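You operate a simulated robot arm through the tools that you are given. There is no shell and no other tool. Be economical: measure what you need, move in short steps, check, and stop when the job is done.

You run a simulated two-armed robot. Do the job below in one go: nothing can be reset, and whatever is moved stays where it is left.

JOB
Tighten the white trap's nut and put trap, black stopper and foam block on the blue mat.
Fine: hold the trap with the other hand while you turn; the block is in the grey drawer, shut it after; leave the other traps. Set down upright: white trap, what you pick out. Where these are worked on the way, their far stop is far enough and under half their travel is too little: grey drawer.

The check looks at the end state, three seconds after you hand in, the way a careful person would. Anything else that was tipped, shoved, dropped, spilled or broken makes it a failure. Lids that push on must go on centred and level and be pressed home; caps that screw on are set level and turned clockwise until they are tight.

ROBOT AND FRAMES
Two 6-joint arms with two-finger parallel grippers on one trunk, on a base that drives. Base frame: it is fixed to the floor where the robot stands at the start and does not move with it; the origin is under the middle of the robot, x ahead of it, y to its left, z up. Units: mm, degrees, N and s.
The left shoulder is at the start at [70, 166, 1227], the right one opposite. With the tool pointing down near the work surface each hand reaches from about 380 to 800 mm from the robot's upright axis, wherever it stands, measured 20 degrees to its own side. Places, roughly: blue mat [500, 700, 800]; blue trap [1000, -1250, 750]; grey drawer [400, 200, 700]; nut of the blue trap [900, -1100, 900]; nut of the grey trap [900, -700, 900]; nut of the white trap [500, 100, 900]. Payload 3.91 kg a hand.
The TCP of each hand is the grasp point between the finger pads, 30 mm short of the fingertips. In the tool frame z runs along the fingers and y along their closing line. The gripper opens to 110 mm. The fingers are 20 mm wide and 10 mm thick; the gripper's body (48 by 112 mm) begins 55 mm behind the TCP.
Orientation is told as [roll, pitch, yaw] about the base's x, y, z axes, in that order, counted from this pose: with the fingers straight down and closing along the base's y, the tool's x points along the base's -x, its y along +y and its z along -z.

CONTROLS
- The arms move only by the tool arm_command. It takes "left_rows", "right_rows" or both (then of equal length, played together; a hand with none holds still); each is a list of rows, each a list of 7 numbers: the shift along the base's x, y, z in mm, then the turn, a rotation vector about the base's x, y, z in degrees, then the gripper command, from -1 (shut) to 1 (fully open), values between in proportion. In form: [[x, y, z, ax, ay, az, claw], ...]. A call has 1 to 8 rows; each row shifts and turns the commanded pose from where the row before left it. Rows are played at 5 a second. More than 50 mm and 8.6 degrees between two rows, or a gripper value outside its range, and nothing of the call is played. Where a pose cannot be reached the arm comes as near as it can. A force on the tool above 40 N (or 10 N above the force at the start of the call, whichever is more), or a blocked arm, ends the call early, and 0.2 s more pass. Each finger travels about 108 mm/s and halts on what it meets, pressing with about 25 N; the grip force reading is that of the motor and also rises with nothing between the fingers. The clock runs only during rows and for 0.2 s after the last one: add rows that do not move to give the fingers time. It gives the time, the measured TCP pose, the force on the tool (base axes), the opening and the grip force at its end, in the units of the frame above (readings bear some noise), with the torque about the TCP (base axes, N m) and any sound that the robot's microphone picked up.
- Cameras (640 x 400 px; columns grow to the right, rows downward): "scene" is now at [103.7, 41.5, 1425.2]; the picture's right is [0.60, -0.80, 0.00], its down [-0.68, -0.51, -0.53] and it looks along [0.43, 0.32, -0.85] (base axes); focal length 214 px, centre (320, 200). "left" rides on the left gripper at [77, -7, -114] in its tool frame; the picture's right is [0.09, 1.00, 0.00], its down [-0.80, 0.07, -0.59] and it looks along [-0.59, 0.05, 0.80] (tool axes); focal length 270 px, centre (320, 200). "right" rides on the right gripper at [77, 7, -115] in its tool frame; the picture's right is [-0.09, 1.00, 0.00], its down [-0.80, -0.07, -0.60] and it looks along [-0.59, -0.05, 0.80] (tool axes); focal length 270 px, centre (320, 200). There is no depth. A picture from a camera that has moved, and an enlarged one, comes with that camera's place and axes in the base frame and with its lens.
- get_image(camera): a new picture of that camera. The clock stands still meanwhile.
- slide_trunk(by): slides the trunk up (or, below 0, down) by that many mm; the arms and the scene camera ride with it, the base frame stays. It gives what a move gives, with no picture.
- steer(legs): drives the robot by 1 to 6 legs, each [ahead, left, turn to the left] in mm, mm and degrees, along the robot's own axes; the way and the turn of a leg run together, so that a leg with both is an arc; at most 1500 mm and 180 degrees a leg. The arms and the cameras ride along, it lands a little off, and it stops where it bumps. It gives what a move gives.
- turn_head(pan, tilt): turns the head with the scene camera to pan (to the left, within 86 degrees either way) and tilt (down, from -29 to 69), counted from straight ahead of the robot. It gives what a move gives.
- inspect(camera, box): a new picture of the part [left, top, right, bottom] of that camera's present view, enlarged. The clock stands still meanwhile.
- job_done(): hands the job in; it is judged then, once.

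Work in short steps. Places have to be worked out from the pictures, the camera data and where the tool is seen: move nearer, look again, correct. Check each grasp and each placing, and mend what went wrong. You have 120 turns and 92 pictures in all, those below and enlarged ones among them. Open the grippers and draw the arms clear of the work before you hand the job in, unless the task says otherwise; then end with one line.

The tools are called after "Call:" as name(argument=value, ...) on one line, values as JSON. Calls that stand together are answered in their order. arm_command: Moves the arms, as the interface text tells. Its arguments: {"type":"object","properties":{"left_rows":{"type":"array"},"right_rows":{"type":"array"}},"required":[]} The other tools are called the same way: slide_trunk (by) slides the trunk up or down; steer (legs) drives the base; turn_head (pan, tilt) turns the head that bears the scene camera; get_image (camera) takes a picture; inspect (camera, box) takes an enlarged picture of a part of a camera's view; job_done () hands the job in.

At the start:

```text
time_s: 0.0
left_ee_pos: [437.2, 529.3, 1242.2]
left_orientation: [0.0, 0.1, 0.0]
left_wrist_force: [0.9, 0.4, 0.4]
left_moment: [-0.02, 0.02, 0.0]
left_width: 110.0
left_grasp_force: 0.0
right_ee_pos: [99.5, -308.7, 273.5]
right_orientation: [-4.3, -6.0, 1.8]
right_wrist_force: [0.3, -0.4, -0.1]
right_moment: [0.03, 0.02, 0.0]
right_width: 110.0
right_grasp_force: 0.1
trunk travel left (down, up): [-723.0, 217.0]
robot x, y, heading: [-1.8, 0.9, 0.1]
head pan, tilt: [36.9, 57.9]
```

scene: 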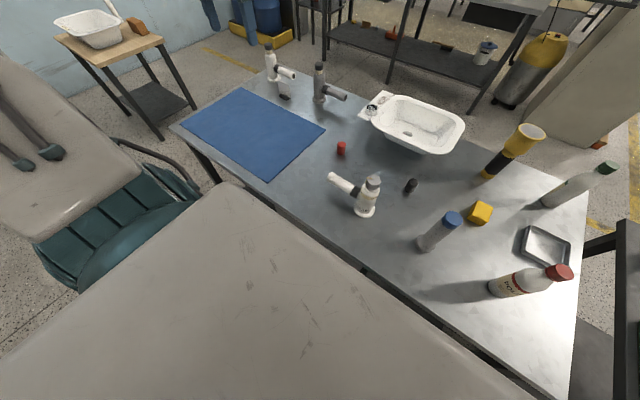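
right: 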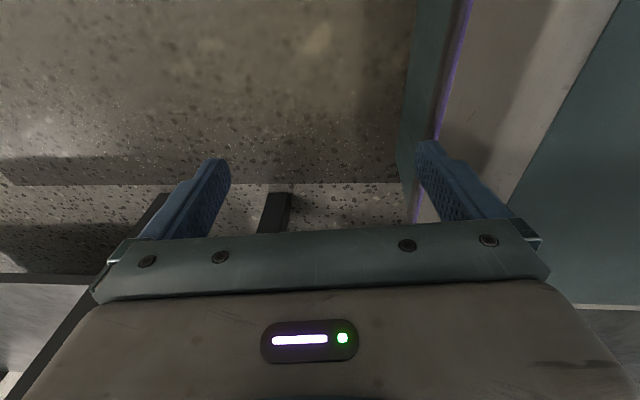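
left: 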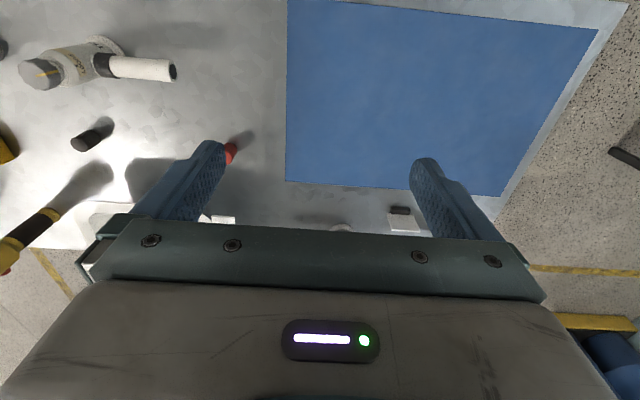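

The scene shows a white trap near the middle of the table, with other traps at the far end and a dark stopper nearby. I'll enlarge the area to identify the parts.

Call:
inspect(camera="scene", box=[300, 130, 500, 255])

Call:
inspect(camera="scene", box=[180, 30, 380, 155])

```text
3.20 times, centred on (400, 192) of scene
camera zoom: at [103.7, 41.5, 1425.2], right [0.6, -0.8, 0.0], down [-0.68, -0.51, -0.53], along [0.43, 0.32, -0.85], focal length 686 px, centre (64, 224)
```

zoom: 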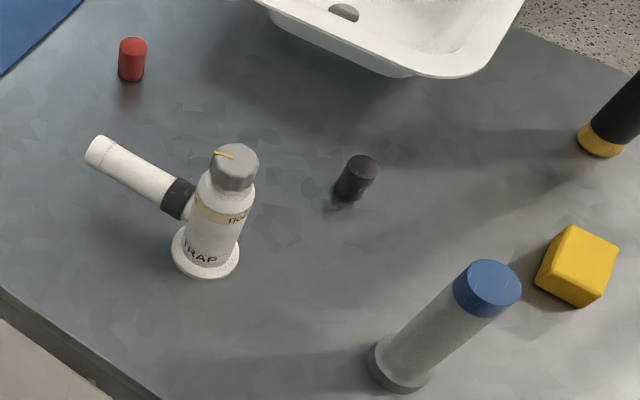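

```text
3.20 times, centred on (280, 92) of scene
camera zoom: at [103.7, 41.5, 1425.2], right [0.6, -0.8, 0.0], down [-0.68, -0.51, -0.53], along [0.43, 0.32, -0.85], focal length 686 px, centre (448, 544)
```

zoom: 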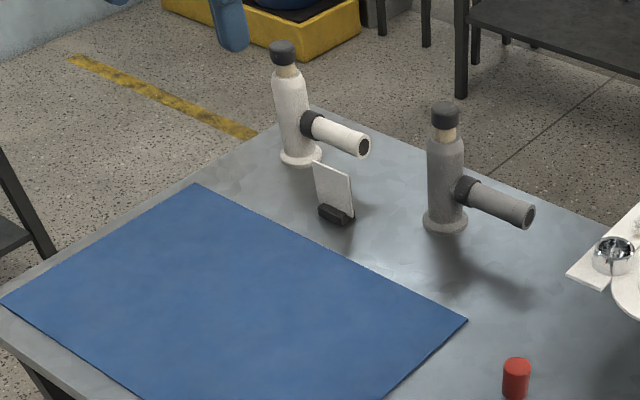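

The near trap (grey nut with a yellow mark) matches the listed white trap. I need to find the drawer, so I'll look straight ahead and steeply down.

Call:
turn_head(pan=0, tilt=69)

Call:
get_image(camera="scene")

Call:
turn_head(pan=-60, tilt=45)

Call:
get_image(camera="scene")

```text
time_s: 1.0
left_ee_pos: [439.0, 529.0, 1242.7]
left_orientation: [0.0, 0.0, 0.0]
left_wrist_force: [0.4, 0.7, -0.2]
left_moment: [-0.02, 0.0, 0.01]
left_width: 110.1
left_grasp_force: 0.0
right_ee_pos: [98.8, -309.1, 275.1]
right_orientation: [-4.3, -6.1, 1.8]
right_wrist_force: [0.9, -0.3, 0.7]
right_moment: [-0.02, 0.02, -0.01]
right_width: 110.1
right_grasp_force: 0.2
trunk travel left (down, up): [-723.0, 217.0]
robot x, y, heading: [-0.7, 0.7, 0.3]
head pan, tilt: [0.0, 68.8]
```

```text
86 pictures are left
camera scene: at [104.4, 0.2, 1413.3], right [0.0, -1.0, 0.0], down [-0.93, 0.0, -0.36], along [0.36, 0.0, -0.93], focal length 214 px, centre (320, 200)
```

scene: 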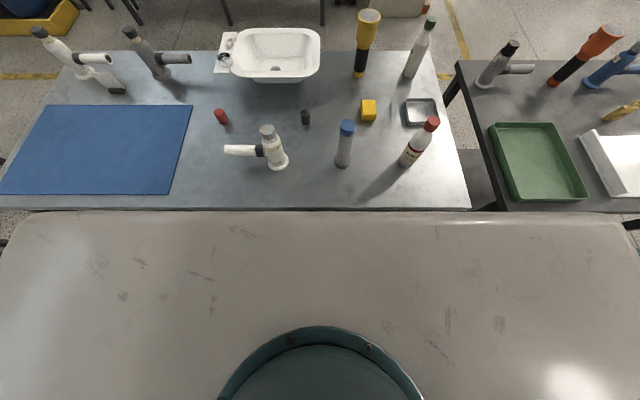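

```text
time_s: 2.3
left_ee_pos: [439.5, 529.0, 1240.3]
left_orientation: [0.1, 0.0, 0.0]
left_wrist_force: [0.3, 0.0, 0.2]
left_moment: [0.0, 0.0, 0.01]
left_width: 109.9
left_grasp_force: 0.0
right_ee_pos: [97.7, -309.1, 275.0]
right_orientation: [-4.2, -6.0, 1.8]
right_wrist_force: [0.0, 0.7, 0.1]
right_moment: [-0.02, -0.03, -0.02]
right_width: 109.9
right_grasp_force: 0.0
trunk travel left (down, up): [-723.0, 217.0]
robot x, y, heading: [1.4, -2.9, -0.1]
head pan, tilt: [-60.0, 45.0]
```

```text
85 pictures are left
camera scene: at [89.2, -70.3, 1442.1], right [-0.87, -0.5, 0.0], down [-0.35, 0.61, -0.71], along [0.35, -0.61, -0.71], focal length 214 px, centre (320, 200)
```

scene: 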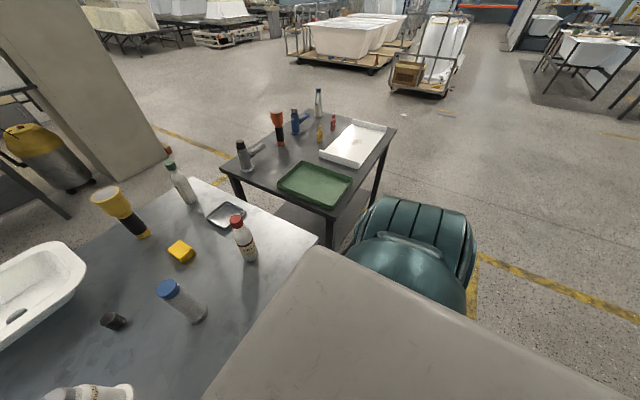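

The drawer isn't visible: the robot's own front hides the table's front edge. I'll back off 450 mm and look again.

Call:
steer(legs=[[-450, 0, 0]])

Call:
turn_head(pan=15, tilt=50)

Call:
get_image(camera="scene")

```text
time_s: 5.0
left_ee_pos: [-3.4, 529.1, 1242.1]
left_orientation: [0.0, 0.0, 0.0]
left_wrist_force: [-1.0, -0.5, -0.1]
left_moment: [0.05, -0.02, 0.02]
left_width: 110.0
left_grasp_force: 0.1
right_ee_pos: [-343.6, -309.4, 273.7]
right_orientation: [-4.4, -6.0, 1.8]
right_wrist_force: [-0.3, 0.8, 0.2]
right_moment: [0.03, 0.03, -0.01]
right_width: 110.0
right_grasp_force: 0.0
trunk travel left (down, up): [-723.0, 217.0]
robot x, y, heading: [-442.2, -0.0, -0.1]
head pan, tilt: [-60.0, 45.0]
```

```text
time_s: 6.5
left_ee_pos: [-4.0, 529.1, 1242.3]
left_orientation: [0.0, 0.0, 0.0]
left_wrist_force: [0.3, 0.6, -0.1]
left_moment: [0.02, 0.02, 0.0]
left_width: 109.9
left_grasp_force: 0.1
right_ee_pos: [-344.6, -308.4, 274.0]
right_orientation: [-4.3, -6.0, 1.8]
right_wrist_force: [-0.4, -0.4, -0.5]
right_moment: [-0.01, 0.0, -0.01]
right_width: 110.2
right_grasp_force: 0.0
trunk travel left (down, up): [-723.0, 217.0]
robot x, y, heading: [-440.0, 0.1, -0.1]
head pan, tilt: [15.0, 50.0]
```

```text
84 pictures are left
camera scene: at [-319.6, 19.9, 1435.2], right [0.26, -0.97, 0.0], down [-0.74, -0.2, -0.64], along [0.62, 0.17, -0.77], focal length 214 px, centre (320, 200)
```

scene: 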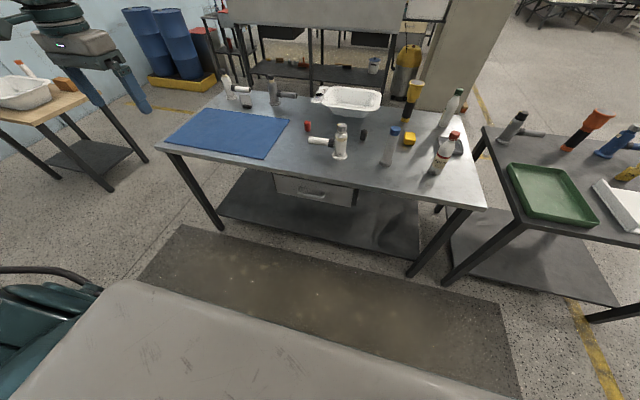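

The drawer hangs under the table top below the white trap. I'll enlarge it.

Call:
inspect(camera="scene", box=[250, 120, 410, 220])

```text
4.00 times, centred on (330, 170) of scene
camera zoom: at [-319.6, 19.9, 1435.2], right [0.26, -0.97, 0.0], down [-0.74, -0.2, -0.64], along [0.62, 0.17, -0.77], focal length 858 px, centre (280, 320)
```

zoom: 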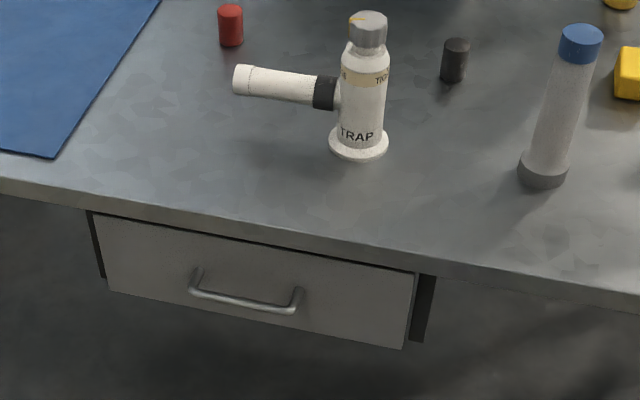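

Triangulating the views puts the actual table top near z≈815, not 646. That gives the trap at about (448,138), the drawer front at x≈308, and its handle at about y 163–286, z≈722. While I have room I'll bring the right arm up and forward.

Call:
arm_command(right_rows=[[25, 5, 40, 0, 0, 0, 1], [25, 5, 40, 0, 0, 0, 1], [25, 5, 40, 0, 0, 0, 1], [25, 5, 40, 0, 0, 0, 1], [25, 5, 40, 0, 0, 0, 1], [25, 5, 40, 0, 0, 0, 1], [25, 5, 40, 0, 0, 0, 1], [25, 5, 40, 0, 0, 0, 1]])

Call:
arm_command(right_rows=[[20, 5, 44, 0, 0, 0, 1], [20, 5, 44, 0, 0, 0, 1], [20, 5, 44, 0, 0, 0, 1], [20, 5, 44, 0, 0, 0, 1], [20, 5, 44, 0, 0, 0, 1], [20, 5, 44, 0, 0, 0, 1], [20, 5, 44, 0, 0, 0, 1], [20, 5, 44, 0, 0, 0, 1]])

Call:
arm_command(right_rows=[[5, 5, 45, 0, 1, 0, 1], [5, 5, 45, 0, 1, 0, 1], [5, 0, 45, 0, 1, 0, 1], [0, 0, 45, 1, 1, 0, 1], [0, 0, 45, 1, 1, 0, 1], [0, 0, 45, 1, 1, 0, 1], [0, 0, 0, 1, 0, -2, 1], [0, 0, 0, 0, 0, 0, 1]])

Call:
get_image(camera="right")

```text
time_s: 8.3
left_ee_pos: [-1.6, 528.7, 1241.4]
left_orientation: [0.0, 0.2, 0.0]
left_wrist_force: [0.2, 0.6, -0.3]
left_moment: [-0.05, 0.01, 0.03]
left_width: 109.9
left_grasp_force: 0.0
right_ee_pos: [-145.3, -267.7, 595.7]
right_orientation: [-4.3, -6.1, 1.8]
right_wrist_force: [0.3, -0.7, -0.8]
right_moment: [0.01, 0.01, 0.01]
right_width: 110.1
right_grasp_force: 0.1
trunk travel left (down, up): [-723.0, 217.0]
robot x, y, heading: [-444.2, -0.3, 0.1]
head pan, tilt: [15.0, 50.0]
```

```text
time_s: 10.3
left_ee_pos: [-5.4, 527.1, 1242.6]
left_orientation: [0.1, 0.0, 0.0]
left_wrist_force: [-0.5, -0.6, -0.8]
left_moment: [0.0, 0.02, 0.0]
left_width: 109.8
left_grasp_force: 0.0
right_ee_pos: [4.9, -204.3, 820.0]
right_orientation: [-7.9, -5.4, 2.1]
right_wrist_force: [0.7, -0.1, 0.8]
right_moment: [0.03, 0.03, 0.0]
right_width: 109.6
right_grasp_force: 0.0
right hand out of reach, approached as far as the arm can: row 5, 6, 7, 8
trunk travel left (down, up): [-723.0, 217.0]
robot x, y, heading: [-442.4, -3.9, -0.0]
head pan, tilt: [15.0, 50.0]
stopped in row 8 (right hand): the arm was blocked; the commanded pose is now the measured one
```

```text
time_s: 10.9
left_ee_pos: [-3.8, 527.5, 1242.8]
left_orientation: [0.0, 0.0, 0.0]
left_wrist_force: [-0.3, 0.3, 0.1]
left_moment: [-0.05, 0.0, 0.01]
left_width: 109.9
left_grasp_force: 0.0
right_ee_pos: [-0.7, -235.3, 828.0]
right_orientation: [-17.1, -3.0, 1.9]
right_wrist_force: [1.0, 0.4, -0.1]
right_moment: [0.0, -0.01, 0.01]
right_width: 110.1
right_grasp_force: 0.0
right hand out of reach, approached as far as the arm can: row 1, 2
trunk travel left (down, up): [-723.0, 217.0]
robot x, y, heading: [-439.7, 1.9, -0.2]
head pan, tilt: [15.0, 50.0]
stopped in row 2 (right hand): the arm was blocked; the commanded pose is now the measured one
```

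```text
82 pictures are left
camera right: at [-84.7, -197.7, 931.9], right [0.07, 0.95, -0.29], down [0.77, 0.13, 0.63], along [0.64, -0.27, -0.72], focal length 270 px, centre (320, 200)
```

right: 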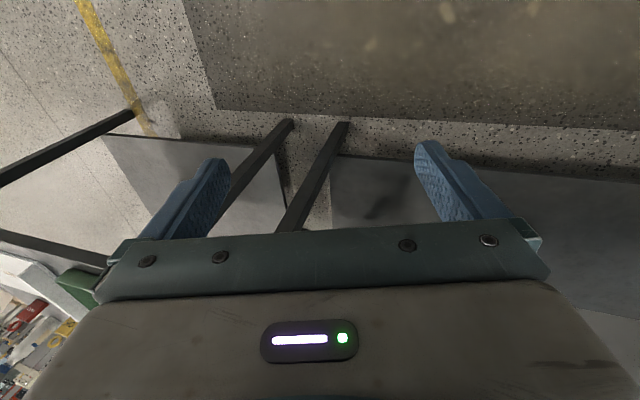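

The right arm is stuck near the inside of its range. I'll swing it outward to its own side, level it, and raise it from there.

Call:
arm_command(right_rows=[[-10, -30, 5, 4, 1, 0, 1], [-10, -30, 5, 4, 1, 0, 1], [-10, -30, 5, 4, 1, 0, 1], [-10, -30, 10, 4, 0, 0, 1], [0, -20, 30, 1, 0, -2, 1], [0, 0, 40, 0, 0, 0, 1], [0, 0, 40, 0, 0, 0, 1], [0, 0, 40, 0, 0, 0, 1]])

```text
time_s: 12.7
left_ee_pos: [-3.7, 528.0, 1241.9]
left_orientation: [-0.1, 0.1, 0.0]
left_wrist_force: [-0.4, -0.3, -0.4]
left_moment: [-0.03, 0.0, 0.05]
left_width: 110.0
left_grasp_force: 0.1
right_ee_pos: [-57.9, -388.4, 921.9]
right_orientation: [0.2, -0.6, -0.5]
right_wrist_force: [-0.4, -0.3, -0.1]
right_moment: [0.0, -0.02, 0.02]
right_width: 110.1
right_grasp_force: 0.0
right hand out of reach, approached as far as the arm can: row 1, 2, 3, 6, 7, 8
trunk travel left (down, up): [-723.0, 217.0]
robot x, y, heading: [-443.7, -1.4, -0.2]
head pan, tilt: [15.0, 50.0]
```

It moves now; I'll keep raising, with a little more outward motion.

Call:
arm_command(right_rows=[[-5, -15, 40, 0, 0, 0, 1], [-5, -15, 40, 0, 0, 0, 1], [-5, -15, 40, 0, 0, 0, 1], [0, -15, 40, 0, 0, 0, 1], [0, -10, 40, 0, 0, 0, 1], [0, 0, 40, 0, 0, 0, 1], [0, 0, 40, 0, 0, 0, 1], [0, 0, 20, 0, 0, 0, 1]])

Call:
get_image(camera="right")

```text
time_s: 14.5
left_ee_pos: [-4.2, 526.8, 1242.2]
left_orientation: [0.0, 0.0, 0.0]
left_wrist_force: [-0.8, 0.2, 0.1]
left_moment: [0.01, 0.0, -0.03]
left_width: 110.0
left_grasp_force: 0.0
right_ee_pos: [-64.8, -446.2, 1223.6]
right_orientation: [0.2, -0.5, -0.4]
right_wrist_force: [0.6, 0.7, -0.5]
right_moment: [0.01, 0.0, 0.0]
right_width: 110.4
right_grasp_force: 0.0
right hand out of reach, approached as far as the arm can: row 3, 4
trunk travel left (down, up): [-723.0, 217.0]
robot x, y, heading: [-441.6, 1.3, -0.1]
head pan, tilt: [15.0, 50.0]
```

```text
81 pictures are left
camera right: at [-143.0, -438.3, 1338.7], right [0.1, 1.0, 0.0], down [0.8, -0.08, 0.6], along [0.6, -0.06, -0.8], focal length 270 px, centre (320, 200)
```

right: 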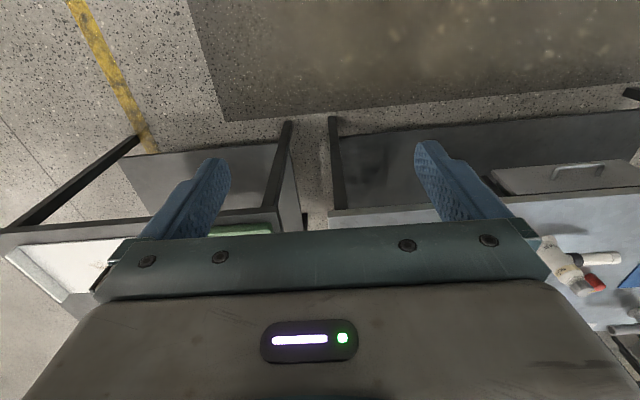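

Both arms are high. I'll raise the trunk for working room above this higher table and drive to stand opposite the trap.

Call:
slide_trunk(by=200)

Call:
steer(legs=[[330, 190, 0]])

Call:
turn_head(pan=0, tilt=60)

Call:
get_image(camera="scene")

Call:
get_image(camera="left")

```text
time_s: 16.6
left_ee_pos: [-3.8, 528.9, 1441.6]
left_orientation: [0.0, 0.1, 0.1]
left_wrist_force: [-0.3, -0.6, 1.3]
left_moment: [0.03, 0.02, -0.01]
left_width: 110.0
left_grasp_force: 0.0
right_ee_pos: [-64.7, -444.5, 1423.6]
right_orientation: [0.1, -0.5, -0.4]
right_wrist_force: [0.0, 0.2, 0.2]
right_moment: [0.0, 0.0, -0.01]
right_width: 109.9
right_grasp_force: 0.0
trunk travel left (down, up): [-923.0, 17.0]
robot x, y, heading: [-442.7, 0.7, -0.1]
head pan, tilt: [15.0, 50.0]
```

```text
time_s: 19.1
left_ee_pos: [321.2, 717.1, 1443.1]
left_orientation: [0.1, -0.1, -0.2]
left_wrist_force: [-0.3, -0.5, 0.0]
left_moment: [0.01, -0.01, 0.01]
left_width: 109.9
left_grasp_force: 0.0
right_ee_pos: [255.7, -256.6, 1423.4]
right_orientation: [0.2, -0.6, -0.6]
right_wrist_force: [0.0, -0.4, 0.3]
right_moment: [0.0, -0.02, 0.0]
right_width: 110.1
right_grasp_force: 0.0
trunk travel left (down, up): [-923.0, 17.0]
robot x, y, heading: [-118.8, 191.2, -0.3]
head pan, tilt: [15.0, 50.0]
```

```text
time_s: 19.8
left_ee_pos: [323.1, 716.9, 1442.4]
left_orientation: [0.0, 0.1, -0.2]
left_wrist_force: [0.1, 0.1, 0.4]
left_moment: [-0.03, -0.03, 0.02]
left_width: 110.2
left_grasp_force: 0.0
right_ee_pos: [258.5, -255.8, 1424.0]
right_orientation: [0.1, -0.6, -0.8]
right_wrist_force: [0.6, 0.3, 1.3]
right_moment: [0.0, -0.01, 0.01]
right_width: 109.9
right_grasp_force: 0.0
trunk travel left (down, up): [-923.0, 17.0]
robot x, y, heading: [-118.2, 191.8, -0.0]
head pan, tilt: [0.0, 60.0]
```

```text
80 pictures are left
camera scene: at [-2.5, 189.4, 1622.8], right [0.0, -1.0, 0.0], down [-0.87, 0.0, -0.5], along [0.5, 0.0, -0.87], focal length 214 px, centre (320, 200)
```

scene: 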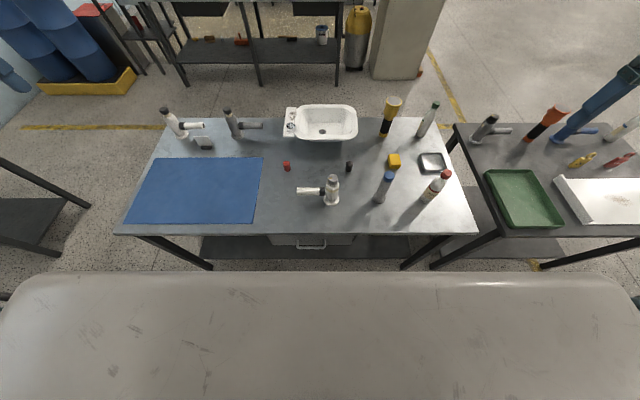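

```text
79 pictures are left
camera left: at [244.9, 710.4, 1556.3], right [-0.08, 1.0, 0.0], down [0.8, 0.07, 0.59], along [0.59, 0.05, -0.8], focal length 270 px, centre (320, 200)
```

left: 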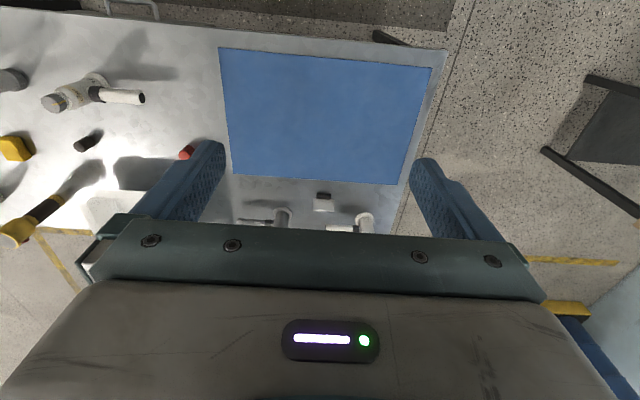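

The trap stays at ≈(449,142) with table z≈812. The mat spans about x 360–700, y 463–1010. I'll enlarge the trap region for detail.

Call:
inspect(camera="scene", box=[270, 150, 366, 210])

Call:
inspect(camera="left", box=[20, 60, 164, 150])

```text
6.67 times, centred on (318, 180) of scene
camera zoom: at [-2.5, 189.4, 1622.8], right [0.0, -1.0, 0.0], down [-0.87, 0.0, -0.5], along [0.5, 0.0, -0.87], focal length 1430 px, centre (333, 333)
```

zoom: 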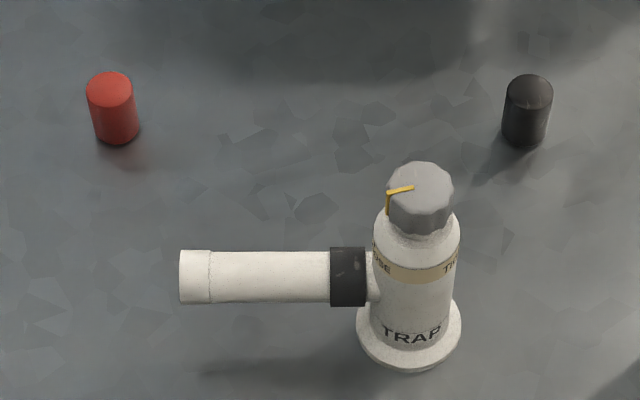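

```text
4.44 times, centred on (92, 105) of left
camera zoom: at [244.9, 710.4, 1556.3], right [-0.08, 1.0, 0.0], down [0.8, 0.07, 0.59], along [0.59, 0.05, -0.8], focal length 1201 px, centre (1333, 622)
```

zoom: 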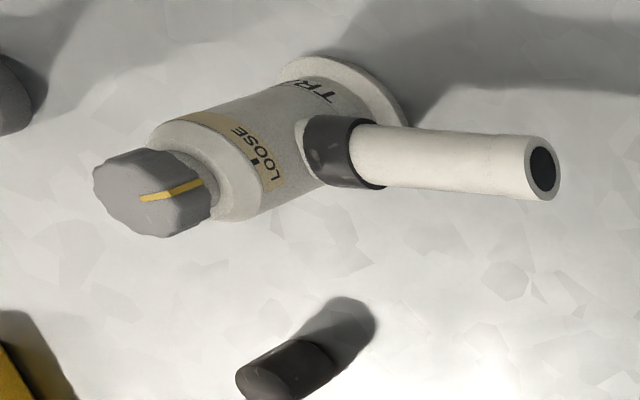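

The nut's yellow mark points at LOOSE, and TIGHT is around the far side clockwise. The nut is about 36 mm wide with its top near z 978. The pipe axis is at z≈886, x≈460, spanning y 205–281. I'll bring the left hand above the pipe, yawed −90 so it closes along x.

Call:
arm_command(left_rows=[[12, -43, -20, 0, 0, -8.2, 1], [12, -43, -20, 0, 0, -8.2, 1], [12, -43, -20, 0, 0, -8.2, 1], [12, -43, -20, 0, 0, -8.2, 1], [12, -43, -20, 0, 0, -8.2, 1], [12, -43, -20, 0, 0, -8.2, 1], [12, -43, -20, 0, 0, -8.2, 1], [12, -43, -20, 0, 0, -8.2, 1]])

Call:
arm_command(left_rows=[[12, -43, -20, 0, 0, -8.2, 1], [12, -43, -20, 0, 0, -8.2, 1], [12, -42, -20, 0, 0, -8, 1], [0, 0, -40, 0, 0, 0, 1], [0, 0, -40, 0, 0, 0, 1], [0, 0, 0, 0, 0, 0, 1]])

Call:
get_image(camera="left")

```text
time_s: 21.6
left_ee_pos: [318.4, 545.6, 1262.1]
left_orientation: [-0.1, -0.1, -65.9]
left_wrist_force: [-0.4, 0.1, -1.7]
left_moment: [0.01, -0.01, 0.06]
left_width: 109.9
left_grasp_force: 0.1
left hand out of reach, approached as far as the arm can: row 4, 5, 6, 7, 8
right_ee_pos: [259.8, -253.0, 1425.2]
right_orientation: [0.1, -0.5, -0.7]
right_wrist_force: [-0.9, 0.4, -0.3]
right_moment: [0.04, 0.01, -0.01]
right_width: 109.9
right_grasp_force: 0.0
trunk travel left (down, up): [-923.0, 17.0]
robot x, y, heading: [-118.4, 190.5, -0.3]
head pan, tilt: [0.0, 60.0]
```

```text
time_s: 23.0
left_ee_pos: [292.1, 539.3, 1128.0]
left_orientation: [0.0, -0.1, -90.3]
left_wrist_force: [-0.5, 0.3, -0.6]
left_moment: [-0.03, 0.02, 0.0]
left_width: 109.9
left_grasp_force: 0.0
left hand out of reach, approached as far as the arm can: row 1, 2, 3, 5
right_ee_pos: [258.8, -253.2, 1424.0]
right_orientation: [0.1, -0.5, -0.6]
right_wrist_force: [0.6, -0.2, 0.2]
right_moment: [0.0, -0.03, 0.0]
right_width: 109.9
right_grasp_force: 0.0
trunk travel left (down, up): [-923.0, 17.0]
robot x, y, heading: [-113.7, 189.6, -0.3]
head pan, tilt: [0.0, 60.0]
```

```text
76 pictures are left
camera left: at [284.9, 616.7, 1241.0], right [1.0, 0.08, 0.0], down [0.07, -0.8, 0.6], along [0.05, -0.59, -0.8], focal length 270 px, centre (320, 200)
```

left: 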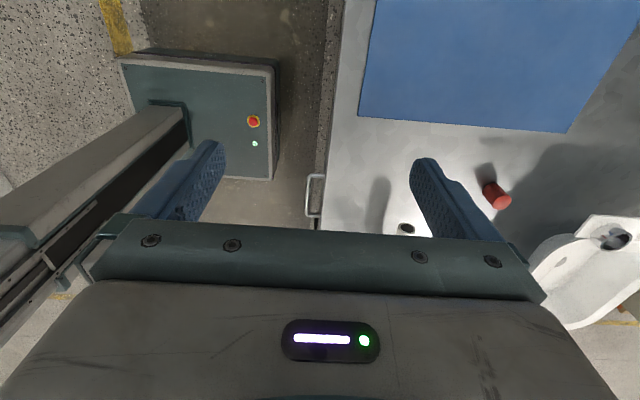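

The left hand lags inward, so I'll try moving outward in x at this height to learn what limits it.

Call:
arm_command(left_rows=[[40, 0, 0, 0, 0, 0, 1], [40, 0, 0, 0, 0, 0, 1], [40, 0, 0, 0, 0, 0, 1], [40, 0, 0, 0, 0, 0, 1], [0, 0, 0, 0, 0, 0, 1]])

```text
time_s: 24.2
left_ee_pos: [404.6, 607.9, 1138.1]
left_orientation: [-0.1, -0.1, -90.1]
left_wrist_force: [-0.4, -0.2, -1.1]
left_moment: [0.0, 0.0, -0.01]
left_width: 110.2
left_grasp_force: 0.0
left hand out of reach, approached as far as the arm can: row 1, 2, 3, 4
right_ee_pos: [260.8, -253.9, 1423.8]
right_orientation: [0.0, -0.4, -0.6]
right_wrist_force: [0.3, -0.7, 0.2]
right_moment: [-0.02, -0.01, 0.02]
right_width: 109.8
right_grasp_force: 0.1
trunk travel left (down, up): [-923.0, 17.0]
robot x, y, heading: [-119.5, 194.6, -0.2]
head pan, tilt: [0.0, 60.0]
```

The limit looks like a bearing limit that may depend on yaw. I'll bring the command back to where the hand actually is and undo most of the yaw, then test again.

Call:
arm_command(left_rows=[[-22, 44, 0, 0, 0, 0, 1], [-22, 44, 0, 0, 0, 0, 1], [-22, 44, 0, 0, 0, 0, 1], [-22, 44, 0, 0, 0, 4, 1], [-22, 44, 0, 0, 0, 8, 1], [-22, 44, 0, 0, 0, 8, 1], [-22, 44, 0, 0, 0, 8, 1], [-22, 44, 0, 0, 0, 8, 1]])

Call:
arm_command(left_rows=[[0, 0, 0, 0, 0, 8, 1], [0, 0, 0, 0, 0, 8, 1], [0, 0, 0, 0, 0, 8, 1], [0, 0, 0, 0, 0, 8, 1], [0, 0, 0, 0, 0, 8, 1], [0, 0, 0, 0, 0, 8, 1], [0, 0, 0, 0, 0, 6, 1], [0, 0, 0, 0, 0, 0, 1]])

Call:
arm_command(left_rows=[[5, -45, 0, 0, 0, 0, 1], [5, -45, 0, 0, 0, 0, 1], [5, -45, 0, 0, 0, 0, 1], [5, -45, 0, 0, 0, 0, 1], [5, -45, 0, 0, 0, 0, 1], [0, 0, 0, 0, 0, 0, 1]])

```text
time_s: 26.0
left_ee_pos: [315.3, 855.4, 1089.0]
left_orientation: [-0.1, -0.1, -54.2]
left_wrist_force: [-0.2, -0.4, 0.2]
left_moment: [-0.03, 0.02, 0.03]
left_width: 110.1
left_grasp_force: 0.1
left hand out of reach, approached as far as the arm can: row 5, 6, 7
right_ee_pos: [258.6, -251.0, 1423.9]
right_orientation: [0.1, -0.5, -0.7]
right_wrist_force: [-1.1, 0.1, 0.5]
right_moment: [-0.05, -0.01, 0.02]
right_width: 109.9
right_grasp_force: 0.1
trunk travel left (down, up): [-923.0, 17.0]
robot x, y, heading: [-118.6, 189.1, -0.3]
head pan, tilt: [0.0, 60.0]
```

```text
time_s: 27.8
left_ee_pos: [317.9, 853.6, 1092.9]
left_orientation: [0.0, 0.0, -0.1]
left_wrist_force: [-0.1, 0.4, -0.6]
left_moment: [0.02, 0.02, 0.0]
left_width: 110.0
left_grasp_force: 0.2
right_ee_pos: [259.7, -255.0, 1425.0]
right_orientation: [0.1, -0.5, -0.7]
right_wrist_force: [-0.6, -0.4, 0.0]
right_moment: [0.03, -0.01, 0.02]
right_width: 110.0
right_grasp_force: 0.0
trunk travel left (down, up): [-923.0, 17.0]
robot x, y, heading: [-115.4, 191.6, -0.3]
head pan, tilt: [0.0, 60.0]
```

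```text
time_s: 29.2
left_ee_pos: [342.7, 632.1, 1096.8]
left_orientation: [0.0, 0.0, -0.1]
left_wrist_force: [-0.2, -0.1, 0.7]
left_moment: [0.0, 0.01, 0.0]
left_width: 109.8
left_grasp_force: 0.0
right_ee_pos: [259.6, -254.5, 1424.3]
right_orientation: [0.2, -0.5, -0.7]
right_wrist_force: [0.2, 0.1, -0.3]
right_moment: [-0.01, 0.02, -0.01]
right_width: 110.0
right_grasp_force: 0.1
trunk travel left (down, up): [-923.0, 17.0]
robot x, y, heading: [-118.4, 190.8, -0.2]
head pan, tilt: [0.0, 60.0]
```

At yaw 0 the inward motion works cleanly. I'll continue inward and forward.

Call:
arm_command(left_rows=[[15, -45, 0, 0, 0, 0, 1], [15, -45, 0, 0, 0, 0, 1], [15, -45, 0, 0, 0, 0, 1], [15, -45, 0, 0, 0, 0, 1], [15, -45, 0, 0, 0, 0, 1], [15, -45, 0, 0, 0, 0, 1], [15, -45, 0, 0, 0, 0, 1], [10, -45, 0, 0, 0, 0, 1]])

```text
time_s: 31.0
left_ee_pos: [420.3, 366.6, 981.6]
left_orientation: [0.1, 0.1, -0.3]
left_wrist_force: [0.2, 0.9, 0.4]
left_moment: [0.05, -0.02, 0.0]
left_width: 110.0
left_grasp_force: 0.0
left hand out of reach, approached as far as the arm can: row 1, 2, 3, 4, 5, 6
right_ee_pos: [261.0, -257.6, 1423.1]
right_orientation: [0.3, -0.4, -0.7]
right_wrist_force: [0.2, -0.9, 0.9]
right_moment: [0.0, -0.01, 0.0]
right_width: 110.0
right_grasp_force: 0.1
trunk travel left (down, up): [-923.0, 17.0]
robot x, y, heading: [-118.9, 193.0, -0.2]
head pan, tilt: [0.0, 60.0]
```

The inward range improves when the hand is lower. Here it's at z 981, clear of the pipe end, so I'll yaw it −90 in place.

Call:
arm_command(left_rows=[[0, 0, 0, 0, 0, -8.2, 1], [0, 0, 0, 0, 0, -8.2, 1], [0, 0, 0, 0, 0, -8.2, 1], [0, 0, 0, 0, 0, -8.2, 1], [0, 0, 0, 0, 0, -8.2, 1], [0, 0, 0, 0, 0, -8.2, 1], [0, 0, 0, 0, 0, -8.2, 1], [0, 0, 0, 0, 0, -8.2, 1]])

Call:
arm_command(left_rows=[[5, 0, 0, 0, 0, -8.2, 1], [5, 0, 0, 0, 0, -8.2, 1], [5, 0, 0, 0, 0, -8, 1], [0, 0, 0, 0, 0, 0, 1]])

Call:
get_image(camera="left")

```text
time_s: 32.8
left_ee_pos: [422.3, 370.5, 979.6]
left_orientation: [-0.1, 0.1, -66.0]
left_wrist_force: [0.8, -0.1, 0.9]
left_moment: [0.04, 0.0, 0.03]
left_width: 110.1
left_grasp_force: 0.1
right_ee_pos: [261.5, -254.4, 1424.8]
right_orientation: [0.1, -0.6, -0.7]
right_wrist_force: [1.2, -1.4, -0.3]
right_moment: [-0.01, -0.01, 0.01]
right_width: 110.0
right_grasp_force: 0.0
trunk travel left (down, up): [-923.0, 17.0]
robot x, y, heading: [-117.5, 194.0, -0.4]
head pan, tilt: [0.0, 60.0]
```

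```text
time_s: 33.8
left_ee_pos: [437.5, 368.5, 979.6]
left_orientation: [0.0, -0.1, -90.3]
left_wrist_force: [-0.3, -0.7, -0.1]
left_moment: [0.01, 0.04, -0.01]
left_width: 110.1
left_grasp_force: 0.1
right_ee_pos: [260.5, -254.1, 1425.0]
right_orientation: [0.1, -0.4, -0.7]
right_wrist_force: [0.5, 0.4, 0.8]
right_moment: [-0.03, -0.01, 0.01]
right_width: 110.1
right_grasp_force: 0.1
trunk travel left (down, up): [-923.0, 17.0]
robot x, y, heading: [-116.8, 190.1, -0.5]
head pan, tilt: [0.0, 60.0]
```

```text
75 pictures are left
camera left: at [430.5, 445.3, 1093.6], right [1.0, 0.08, 0.0], down [0.07, -0.8, 0.59], along [0.05, -0.59, -0.8], focal length 270 px, centre (320, 200)
```

left: 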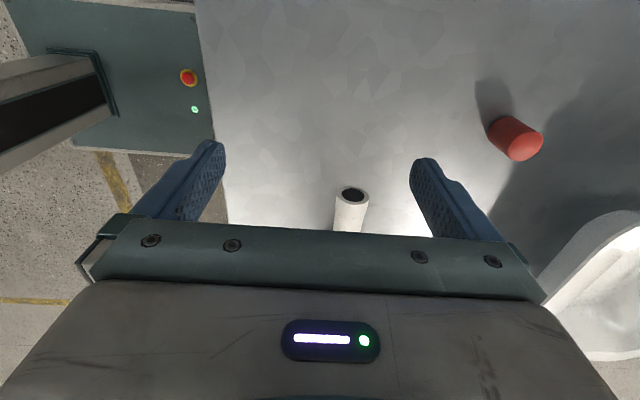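

Intersecting rays from both cameras puts the pipe end at x≈480, z≈856, y≈280. I'll move the left hand above the pipe at y≈248.

Call:
arm_command(left_rows=[[10, -30, 0, 0, 0, 0, 1], [10, -30, 0, 0, 0, 0, 1], [10, -30, 0, 0, 0, 0, 1], [12, -30, 0, 0, 0, 0, 1], [0, 0, 0, 0, 0, 0, 1]])

Call:
get_image(camera="left")

Call:
inspect(camera="scene", box=[270, 150, 366, 210])

```text
time_s: 35.2
left_ee_pos: [487.7, 328.8, 965.4]
left_orientation: [0.2, 6.4, -87.2]
left_wrist_force: [0.3, 0.5, 0.3]
left_moment: [-0.02, -0.03, 0.02]
left_width: 110.1
left_grasp_force: 0.1
right_ee_pos: [258.4, -252.3, 1424.9]
right_orientation: [0.0, -0.5, -0.7]
right_wrist_force: [0.6, -0.2, 0.2]
right_moment: [-0.02, 0.0, 0.04]
right_width: 109.9
right_grasp_force: 0.1
trunk travel left (down, up): [-923.0, 17.0]
robot x, y, heading: [-116.5, 193.6, -0.2]
head pan, tilt: [0.0, 60.0]
stopped in row 5 (left hand): the arm was blocked; the commanded pose is now the measured one
```

```text
74 pictures are left
camera left: at [477.4, 392.2, 1086.8], right [0.99, 0.14, 0.01], down [0.11, -0.86, 0.5], along [0.08, -0.49, -0.87], focal length 270 px, centre (320, 200)
```

left: 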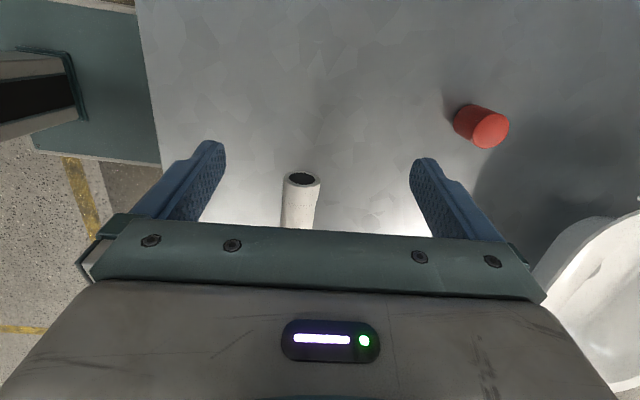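

```text
6.67 times, centred on (318, 180) of scene
camera zoom: at [-2.1, 191.0, 1622.7], right [0.0, -1.0, 0.0], down [-0.87, 0.0, -0.5], along [0.5, 0.0, -0.87], focal length 1430 px, centre (333, 333)
```

zoom: 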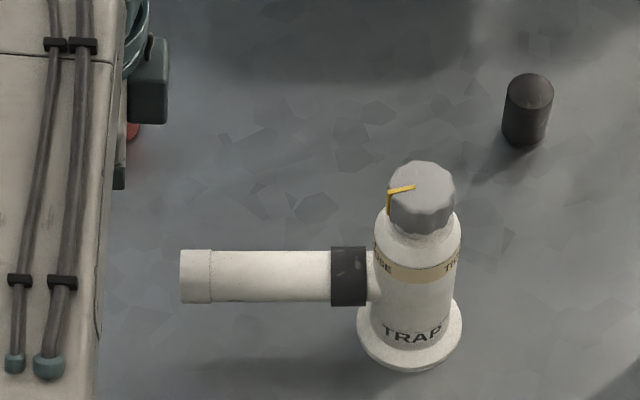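

The left hand stalled at y≈329 (near its shoulder line). Inward reach improved with lower height earlier, so I'll back out, level it, and lower it over the empty table to retest.

Call:
arm_command(left_rows=[[-5, 20, 0, 0, -3.2, -1.5, 1], [-5, 20, 0, 0, -3.2, -1.5, 1], [0, 0, -35, 0, 0, 0, 1], [0, 0, -35, 0, 0, 0, 1], [0, 0, -30, 0, 0, 0, 1], [0, -20, 0, 0, 0, 0, 1], [0, -20, 0, 0, 0, 0, 1], [0, -20, 0, 0, 0, 0, 1]])

```text
time_s: 37.0
left_ee_pos: [479.2, 329.4, 861.1]
left_orientation: [6.5, 7.8, -89.0]
left_wrist_force: [-0.8, -0.8, 0.4]
left_moment: [-0.02, -0.02, 0.01]
left_width: 109.8
left_grasp_force: 0.1
right_ee_pos: [259.6, -253.8, 1424.6]
right_orientation: [0.1, -0.5, -0.7]
right_wrist_force: [-0.3, 0.1, 0.0]
right_moment: [-0.02, 0.03, -0.02]
right_width: 110.1
right_grasp_force: 0.1
trunk travel left (down, up): [-923.0, 17.0]
robot x, y, heading: [-119.5, 190.8, -0.4]
head pan, tilt: [0.0, 60.0]
```

The inward limit stays near y≈330 with a vertical tool, so I'll tilt the hand so its fingers point inward (−y), keeping the wrist outboard. I'll raise it a bit and roll −50.

Call:
arm_command(left_rows=[[0, 15, 20, -6.5, -4, 0, 1], [0, 15, 20, -6, -3.8, 0, 1], [0, 0, 0, -8, 0, 0, 1], [0, 0, 0, -8, 0, 0, 1], [0, 0, 0, -8, 0, 0, 1], [0, 0, 0, -8, 0, 0, 1], [0, 0, 0, -8, 0, 0, 1], [0, 0, 0, -8, 0, 0, 1]])

Call:
arm_command(left_rows=[[0, -20, 0, 0, 0, 0, 1], [0, -20, 0, 0, 0, 0, 1], [0, 0, 0, 0, 0, 0, 1]])

Call:
get_image(camera="left")

```text
time_s: 38.8
left_ee_pos: [479.5, 336.9, 903.4]
left_orientation: [13.7, -54.5, -89.3]
left_wrist_force: [-0.1, 0.4, 0.3]
left_moment: [-0.02, 0.01, -0.02]
left_width: 110.1
left_grasp_force: 0.1
right_ee_pos: [259.4, -254.2, 1423.5]
right_orientation: [0.2, -0.5, -0.8]
right_wrist_force: [0.6, -0.5, 0.5]
right_moment: [0.0, -0.03, 0.01]
right_width: 110.2
right_grasp_force: 0.1
trunk travel left (down, up): [-923.0, 17.0]
robot x, y, heading: [-114.7, 191.0, -0.1]
head pan, tilt: [0.0, 60.0]
```

```text
time_s: 39.6
left_ee_pos: [478.9, 297.3, 904.4]
left_orientation: [13.8, -54.5, -89.4]
left_wrist_force: [0.0, 0.9, 0.6]
left_moment: [0.03, 0.0, -0.01]
left_width: 110.0
left_grasp_force: 0.1
right_ee_pos: [260.0, -254.0, 1424.3]
right_orientation: [0.1, -0.5, -0.7]
right_wrist_force: [0.8, -0.1, -0.3]
right_moment: [-0.04, 0.0, 0.01]
right_width: 110.2
right_grasp_force: 0.1
trunk travel left (down, up): [-923.0, 17.0]
robot x, y, heading: [-114.4, 189.4, -0.2]
head pan, tilt: [0.0, 60.0]
```

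```text
72 pictures are left
camera left: at [441.5, 430.6, 905.7], right [0.96, 0.26, 0.07], down [-0.07, 0.02, 1.0], along [0.25, -0.97, 0.03], focal length 270 px, centre (320, 200)
```

left: 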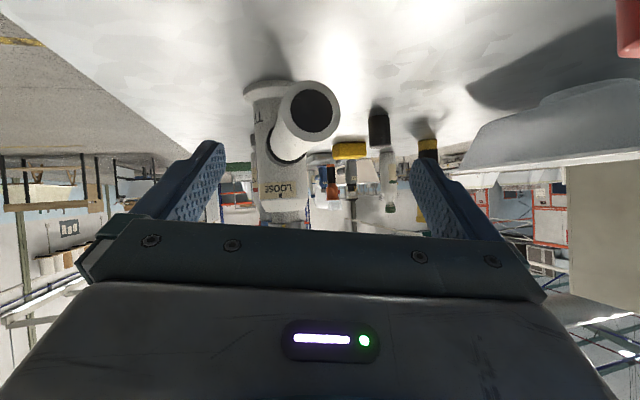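

The tilted hand reaches inward fine, and the pipe end comes out at ≈(476,280,860). To let the right hand come down vertically on the nut, I'll shift the robot 130 mm left, then bring the left hand inward while squaring its closing axis.

Call:
steer(legs=[[0, 130, 0]])

Call:
arm_command(left_rows=[[0, -20, 0, 0, 4, -5, 1], [0, -20, 0, 0, 4, -6, 1], [0, -20, 0, 0, 0, 0, 1], [0, -20, 0, 0, 0, 0, 1], [0, -20, 0, 0, 0, 0, 1], [0, 0, 0, 0, 0, 0, 1]])

```text
time_s: 40.9
left_ee_pos: [477.8, 425.9, 905.5]
left_orientation: [13.8, -54.1, -89.3]
left_wrist_force: [1.5, -0.5, 1.1]
left_moment: [0.01, -0.02, 0.01]
left_width: 109.8
left_grasp_force: 0.0
right_ee_pos: [261.5, -128.4, 1422.5]
right_orientation: [0.3, -0.5, -0.6]
right_wrist_force: [-0.4, -1.0, -0.6]
right_moment: [0.02, 0.02, 0.0]
right_width: 109.9
right_grasp_force: 0.0
trunk travel left (down, up): [-923.0, 17.0]
robot x, y, heading: [-116.2, 318.5, 0.1]
head pan, tilt: [0.0, 60.0]
```

```text
time_s: 42.3
left_ee_pos: [478.3, 327.2, 904.4]
left_orientation: [0.0, -54.3, -89.1]
left_wrist_force: [-0.4, 0.5, 0.0]
left_moment: [0.02, 0.06, -0.01]
left_width: 110.1
left_grasp_force: 0.1
right_ee_pos: [261.6, -123.5, 1423.5]
right_orientation: [0.1, -0.5, -0.6]
right_wrist_force: [0.1, -0.6, -0.2]
right_moment: [-0.02, -0.01, 0.04]
right_width: 110.2
right_grasp_force: 0.1
trunk travel left (down, up): [-923.0, 17.0]
robot x, y, heading: [-115.9, 321.6, -0.1]
head pan, tilt: [0.0, 60.0]
```

Reach is good. Now I'll lower the left hand around the pipe to (478,260,860).

Call:
arm_command(left_rows=[[0, -17, -11, 0, 0, 0, 1], [0, -17, -11, 0, 0, 0, 1], [0, -17, -11, 0, 0, 0, 1], [0, -16, -11, 0, 0, 0, 1], [0, 0, 0, 0, 0, 0, 1]])

Call:
get_image(camera="left")

Call:
inspect(camera="scene", box=[310, 150, 406, 210])

```text
time_s: 43.5
left_ee_pos: [477.6, 261.6, 860.7]
left_orientation: [0.2, -54.2, -88.9]
left_wrist_force: [0.9, -0.1, -0.4]
left_moment: [-0.02, 0.01, -0.05]
left_width: 110.1
left_grasp_force: 0.1
right_ee_pos: [262.0, -123.7, 1424.1]
right_orientation: [0.0, -0.5, -0.6]
right_wrist_force: [0.3, -0.8, 0.2]
right_moment: [0.02, 0.0, -0.04]
right_width: 110.3
right_grasp_force: 0.1
trunk travel left (down, up): [-923.0, 17.0]
robot x, y, heading: [-116.4, 313.3, 0.0]
head pan, tilt: [0.0, 60.0]
```

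```text
71 pictures are left
camera left: at [468.1, 399.5, 864.1], right [1.0, 0.07, -0.07], down [0.07, 0.02, 1.0], along [0.07, -1.0, 0.01], focal length 270 px, centre (320, 200)
```

left: 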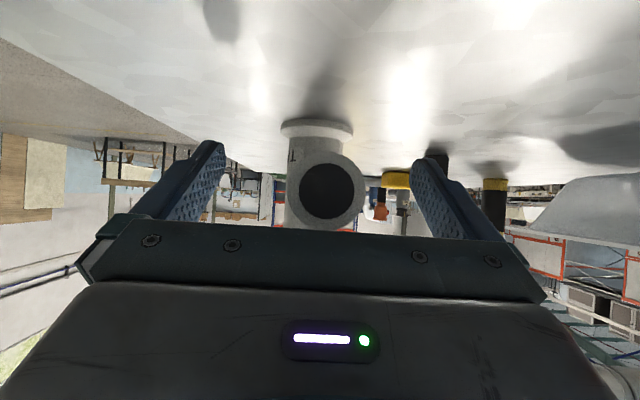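

```text
6.67 times, centred on (358, 180) of scene
camera zoom: at [-0.9, 319.4, 1622.6], right [0.0, -1.0, 0.0], down [-0.87, 0.0, -0.5], along [0.5, 0.0, -0.87], focal length 1430 px, centre (67, 333)
```

zoom: 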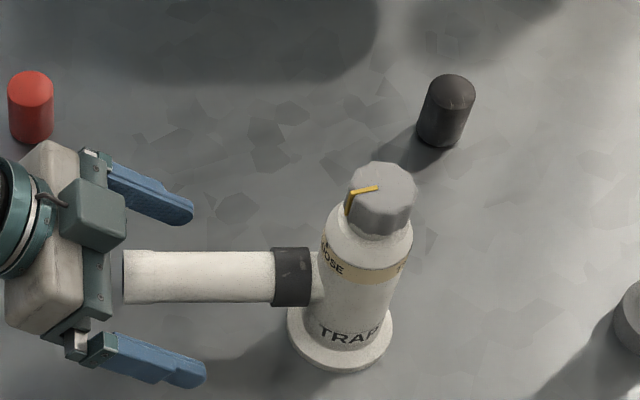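

The pipe sits between the fingers at x≈480. I'll shift 2 mm and close.

Call:
arm_command(left_rows=[[2, 0, 0, 0, 0, 0, 1], [0, 0, 0, 0, 0, 0, -1], [0, 0, 0, 0, 0, 0, -1], [0, 0, 0, 0, 0, 0, -1], [0, 0, 0, 0, 0, 0, -1]])

Call:
arm_command(right_rows=[[25, 0, -42, 0, 0, 0, 1], [25, 0, -42, 0, 0, 0, 1], [25, 0, -42, 0, 0, 0, 1], [25, 0, -42, 0, 0, 0, 1], [25, 0, -42, 0, 0, 0, 1], [25, 0, -42, 0, 0, 0, 1], [25, 0, -42, 0, 0, 0, 1], [25, 0, -42, 0, 0, 0, 1]], left_rows=[[0, 0, 0, 0, 0, 0, -1], [0, 0, 0, 0, 0, 0, -1], [0, 0, 0, 0, 0, 0, -1], [0, 0, 0, 0, 0, 0, -1], [0, 0, 0, 0, 0, 0, -1], [0, 0, 0, 0, 0, 0, -1], [0, 0, 0, 0, 0, 0, -1], [0, 0, 0, 0, 0, 0, -1]])

Call:
get_image(camera="right")

```text
time_s: 44.7
left_ee_pos: [480.8, 262.7, 860.9]
left_orientation: [0.1, -54.3, -89.1]
left_wrist_force: [-0.1, 0.0, -0.3]
left_moment: [0.08, 0.06, 0.0]
left_width: 31.8
left_grasp_force: 25.5
right_ee_pos: [261.6, -124.9, 1423.9]
right_orientation: [0.2, -0.4, -0.5]
right_wrist_force: [-0.4, -0.8, -0.2]
right_moment: [-0.01, -0.02, 0.0]
right_width: 110.0
right_grasp_force: 0.1
trunk travel left (down, up): [-923.0, 17.0]
robot x, y, heading: [-115.1, 319.5, 0.1]
head pan, tilt: [0.0, 60.0]
```

```text
time_s: 46.5
left_ee_pos: [480.8, 261.1, 860.2]
left_orientation: [0.1, -54.2, -89.0]
left_wrist_force: [0.8, 0.8, 1.0]
left_moment: [-0.15, -0.04, 0.1]
left_width: 31.6
left_grasp_force: 24.8
right_ee_pos: [446.4, -145.6, 1091.4]
right_orientation: [0.3, -0.5, -0.5]
right_wrist_force: [0.3, -0.7, -0.3]
right_moment: [0.0, 0.0, -0.01]
right_width: 110.1
right_grasp_force: 0.0
right hand out of reach, approached as far as the arm can: row 8
trunk travel left (down, up): [-923.0, 17.0]
robot x, y, heading: [-114.8, 322.7, -0.1]
head pan, tilt: [0.0, 60.0]
```

```text
69 pictures are left
camera right: at [367.6, -139.1, 1204.8], right [0.1, 1.0, 0.01], down [0.79, -0.08, 0.6], along [0.6, -0.05, -0.8], focal length 270 px, centre (320, 200)
```

right: 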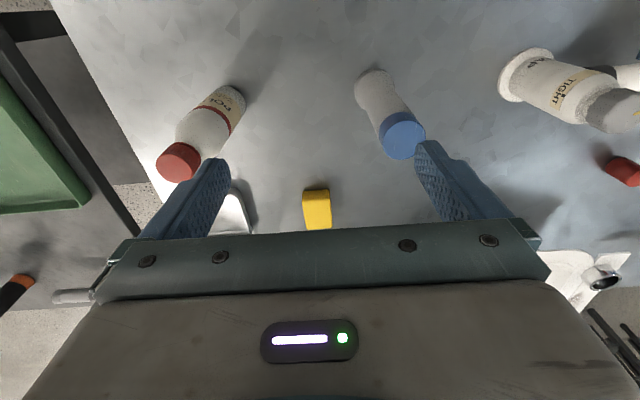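

The trap is gripped (31.7 mm). "TIGHT" is on the −y side, so a large clockwise turn is needed. I'll bring the right hand over the nut while yawing it positive for wind-up.

Call:
arm_command(right_rows=[[4, 40, -8, 0, 0, 8.2, 1], [4, 40, -8, 0, 0, 8.2, 1], [4, 40, -8, 0, 0, 8.2, 1], [4, 40, -8, 0, 0, 8.2, 1], [4, 40, -8, 0, 0, 8.2, 1], [4, 40, -8, 0, 0, 8.2, 1], [4, 40, -8, 0, 0, 8.2, 1], [0, 0, 0, 0, 0, 8.2, 1]])

Call:
get_image(camera="right")

```text
time_s: 48.3
left_ee_pos: [480.7, 261.3, 861.6]
left_orientation: [-0.1, -54.3, -89.0]
left_wrist_force: [-0.2, 1.5, -0.7]
left_moment: [0.03, -0.02, -0.05]
left_width: 31.7
left_grasp_force: 25.0
right_ee_pos: [331.7, -57.8, 1088.3]
right_orientation: [0.1, -0.5, 65.1]
right_wrist_force: [0.2, -1.0, -0.3]
right_moment: [-0.02, -0.03, 0.03]
right_width: 110.3
right_grasp_force: 0.1
right hand out of reach, approached as far as the arm can: row 1, 2, 3, 4, 5, 6, 7
trunk travel left (down, up): [-923.0, 17.0]
robot x, y, heading: [-118.2, 322.3, -0.2]
head pan, tilt: [0.0, 60.0]
```

```text
68 pictures are left
camera right: at [292.6, -127.4, 1202.4], right [-0.87, 0.5, 0.0], down [0.4, 0.69, 0.6], along [0.3, 0.52, -0.8], focal length 270 px, centre (320, 200)
```

right: 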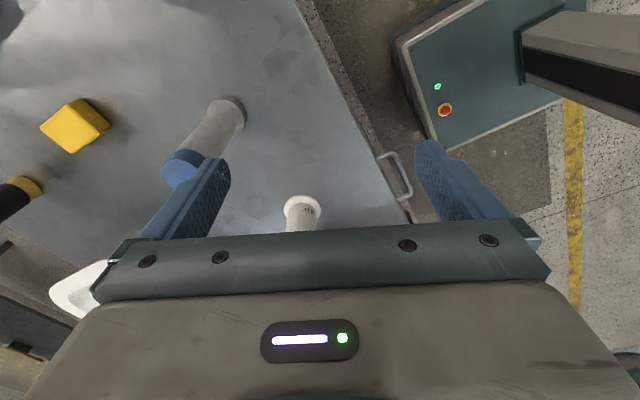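

The arm needs to be lower before it can come inward. Instead I'll lower it at x≈335 (in front of the bottle, over the bare table edge), turn back to yaw 0, and approach the nut along +x with the fingers straddling in y.

Call:
arm_command(right_rows=[[0, 0, -17, 0, 0, -8.1, 1], [0, 0, -17, 0, 0, -8.1, 1], [0, 0, -17, 0, 0, -8.1, 1], [0, 0, -17, 0, 0, -8.1, 1], [0, 0, -17, 0, 0, -8.1, 1], [0, 0, -17, 0, 0, -8.1, 1], [0, 0, -17, 0, 0, -8.1, 1], [0, 0, -17, 0, 0, -8.1, 1]])

Call:
arm_command(right_rows=[[0, 32, 0, 0, 0, 0, 1], [0, 32, 0, 0, 0, 0, 1], [0, 32, 0, 0, 0, 0, 1], [0, 32, 0, 0, 0, 0, 1], [0, 32, 0, 0, 0, 0, 1], [0, 32, 0, 0, 0, 0, 1], [0, 0, 0, 0, 0, 0, 1]])

Call:
get_image(camera="right")

```text
time_s: 50.1
left_ee_pos: [480.3, 260.2, 860.8]
left_orientation: [0.1, -54.3, -89.0]
left_wrist_force: [-0.3, 1.3, -0.8]
left_moment: [0.01, 0.01, 0.03]
left_width: 31.7
left_grasp_force: 25.5
right_ee_pos: [318.9, -78.3, 1003.7]
right_orientation: [0.1, -0.6, 0.0]
right_wrist_force: [0.1, -0.2, -0.4]
right_moment: [0.0, 0.01, 0.0]
right_width: 110.1
right_grasp_force: 0.0
right hand out of reach, approached as far as the arm can: row 1, 2, 3, 4, 5, 6, 7, 8
trunk travel left (down, up): [-923.0, 17.0]
robot x, y, heading: [-115.0, 320.8, 0.0]
head pan, tilt: [0.0, 60.0]
```

```text
time_s: 51.7
left_ee_pos: [479.5, 262.3, 860.3]
left_orientation: [-0.1, -54.3, -89.0]
left_wrist_force: [-1.2, 0.8, 0.1]
left_moment: [0.05, -0.03, -0.02]
left_width: 31.9
left_grasp_force: 25.1
right_ee_pos: [237.0, -32.9, 1015.2]
right_orientation: [0.2, -0.5, 0.3]
right_wrist_force: [0.8, -0.2, 0.9]
right_moment: [0.03, -0.02, 0.03]
right_width: 110.1
right_grasp_force: 0.0
right hand out of reach, approached as far as the arm can: row 1, 2, 3, 4, 5, 6
trunk travel left (down, up): [-923.0, 17.0]
robot x, y, heading: [-118.6, 322.2, 0.2]
head pan, tilt: [0.0, 60.0]
```

```text
67 pictures are left
camera right: at [159.5, -26.1, 1130.7], right [0.08, 1.0, 0.0], down [0.8, -0.07, 0.6], along [0.6, -0.05, -0.8], focal length 270 px, centre (320, 200)
```

right: 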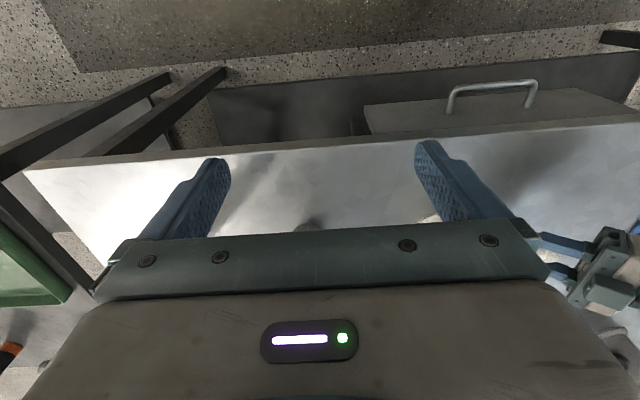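

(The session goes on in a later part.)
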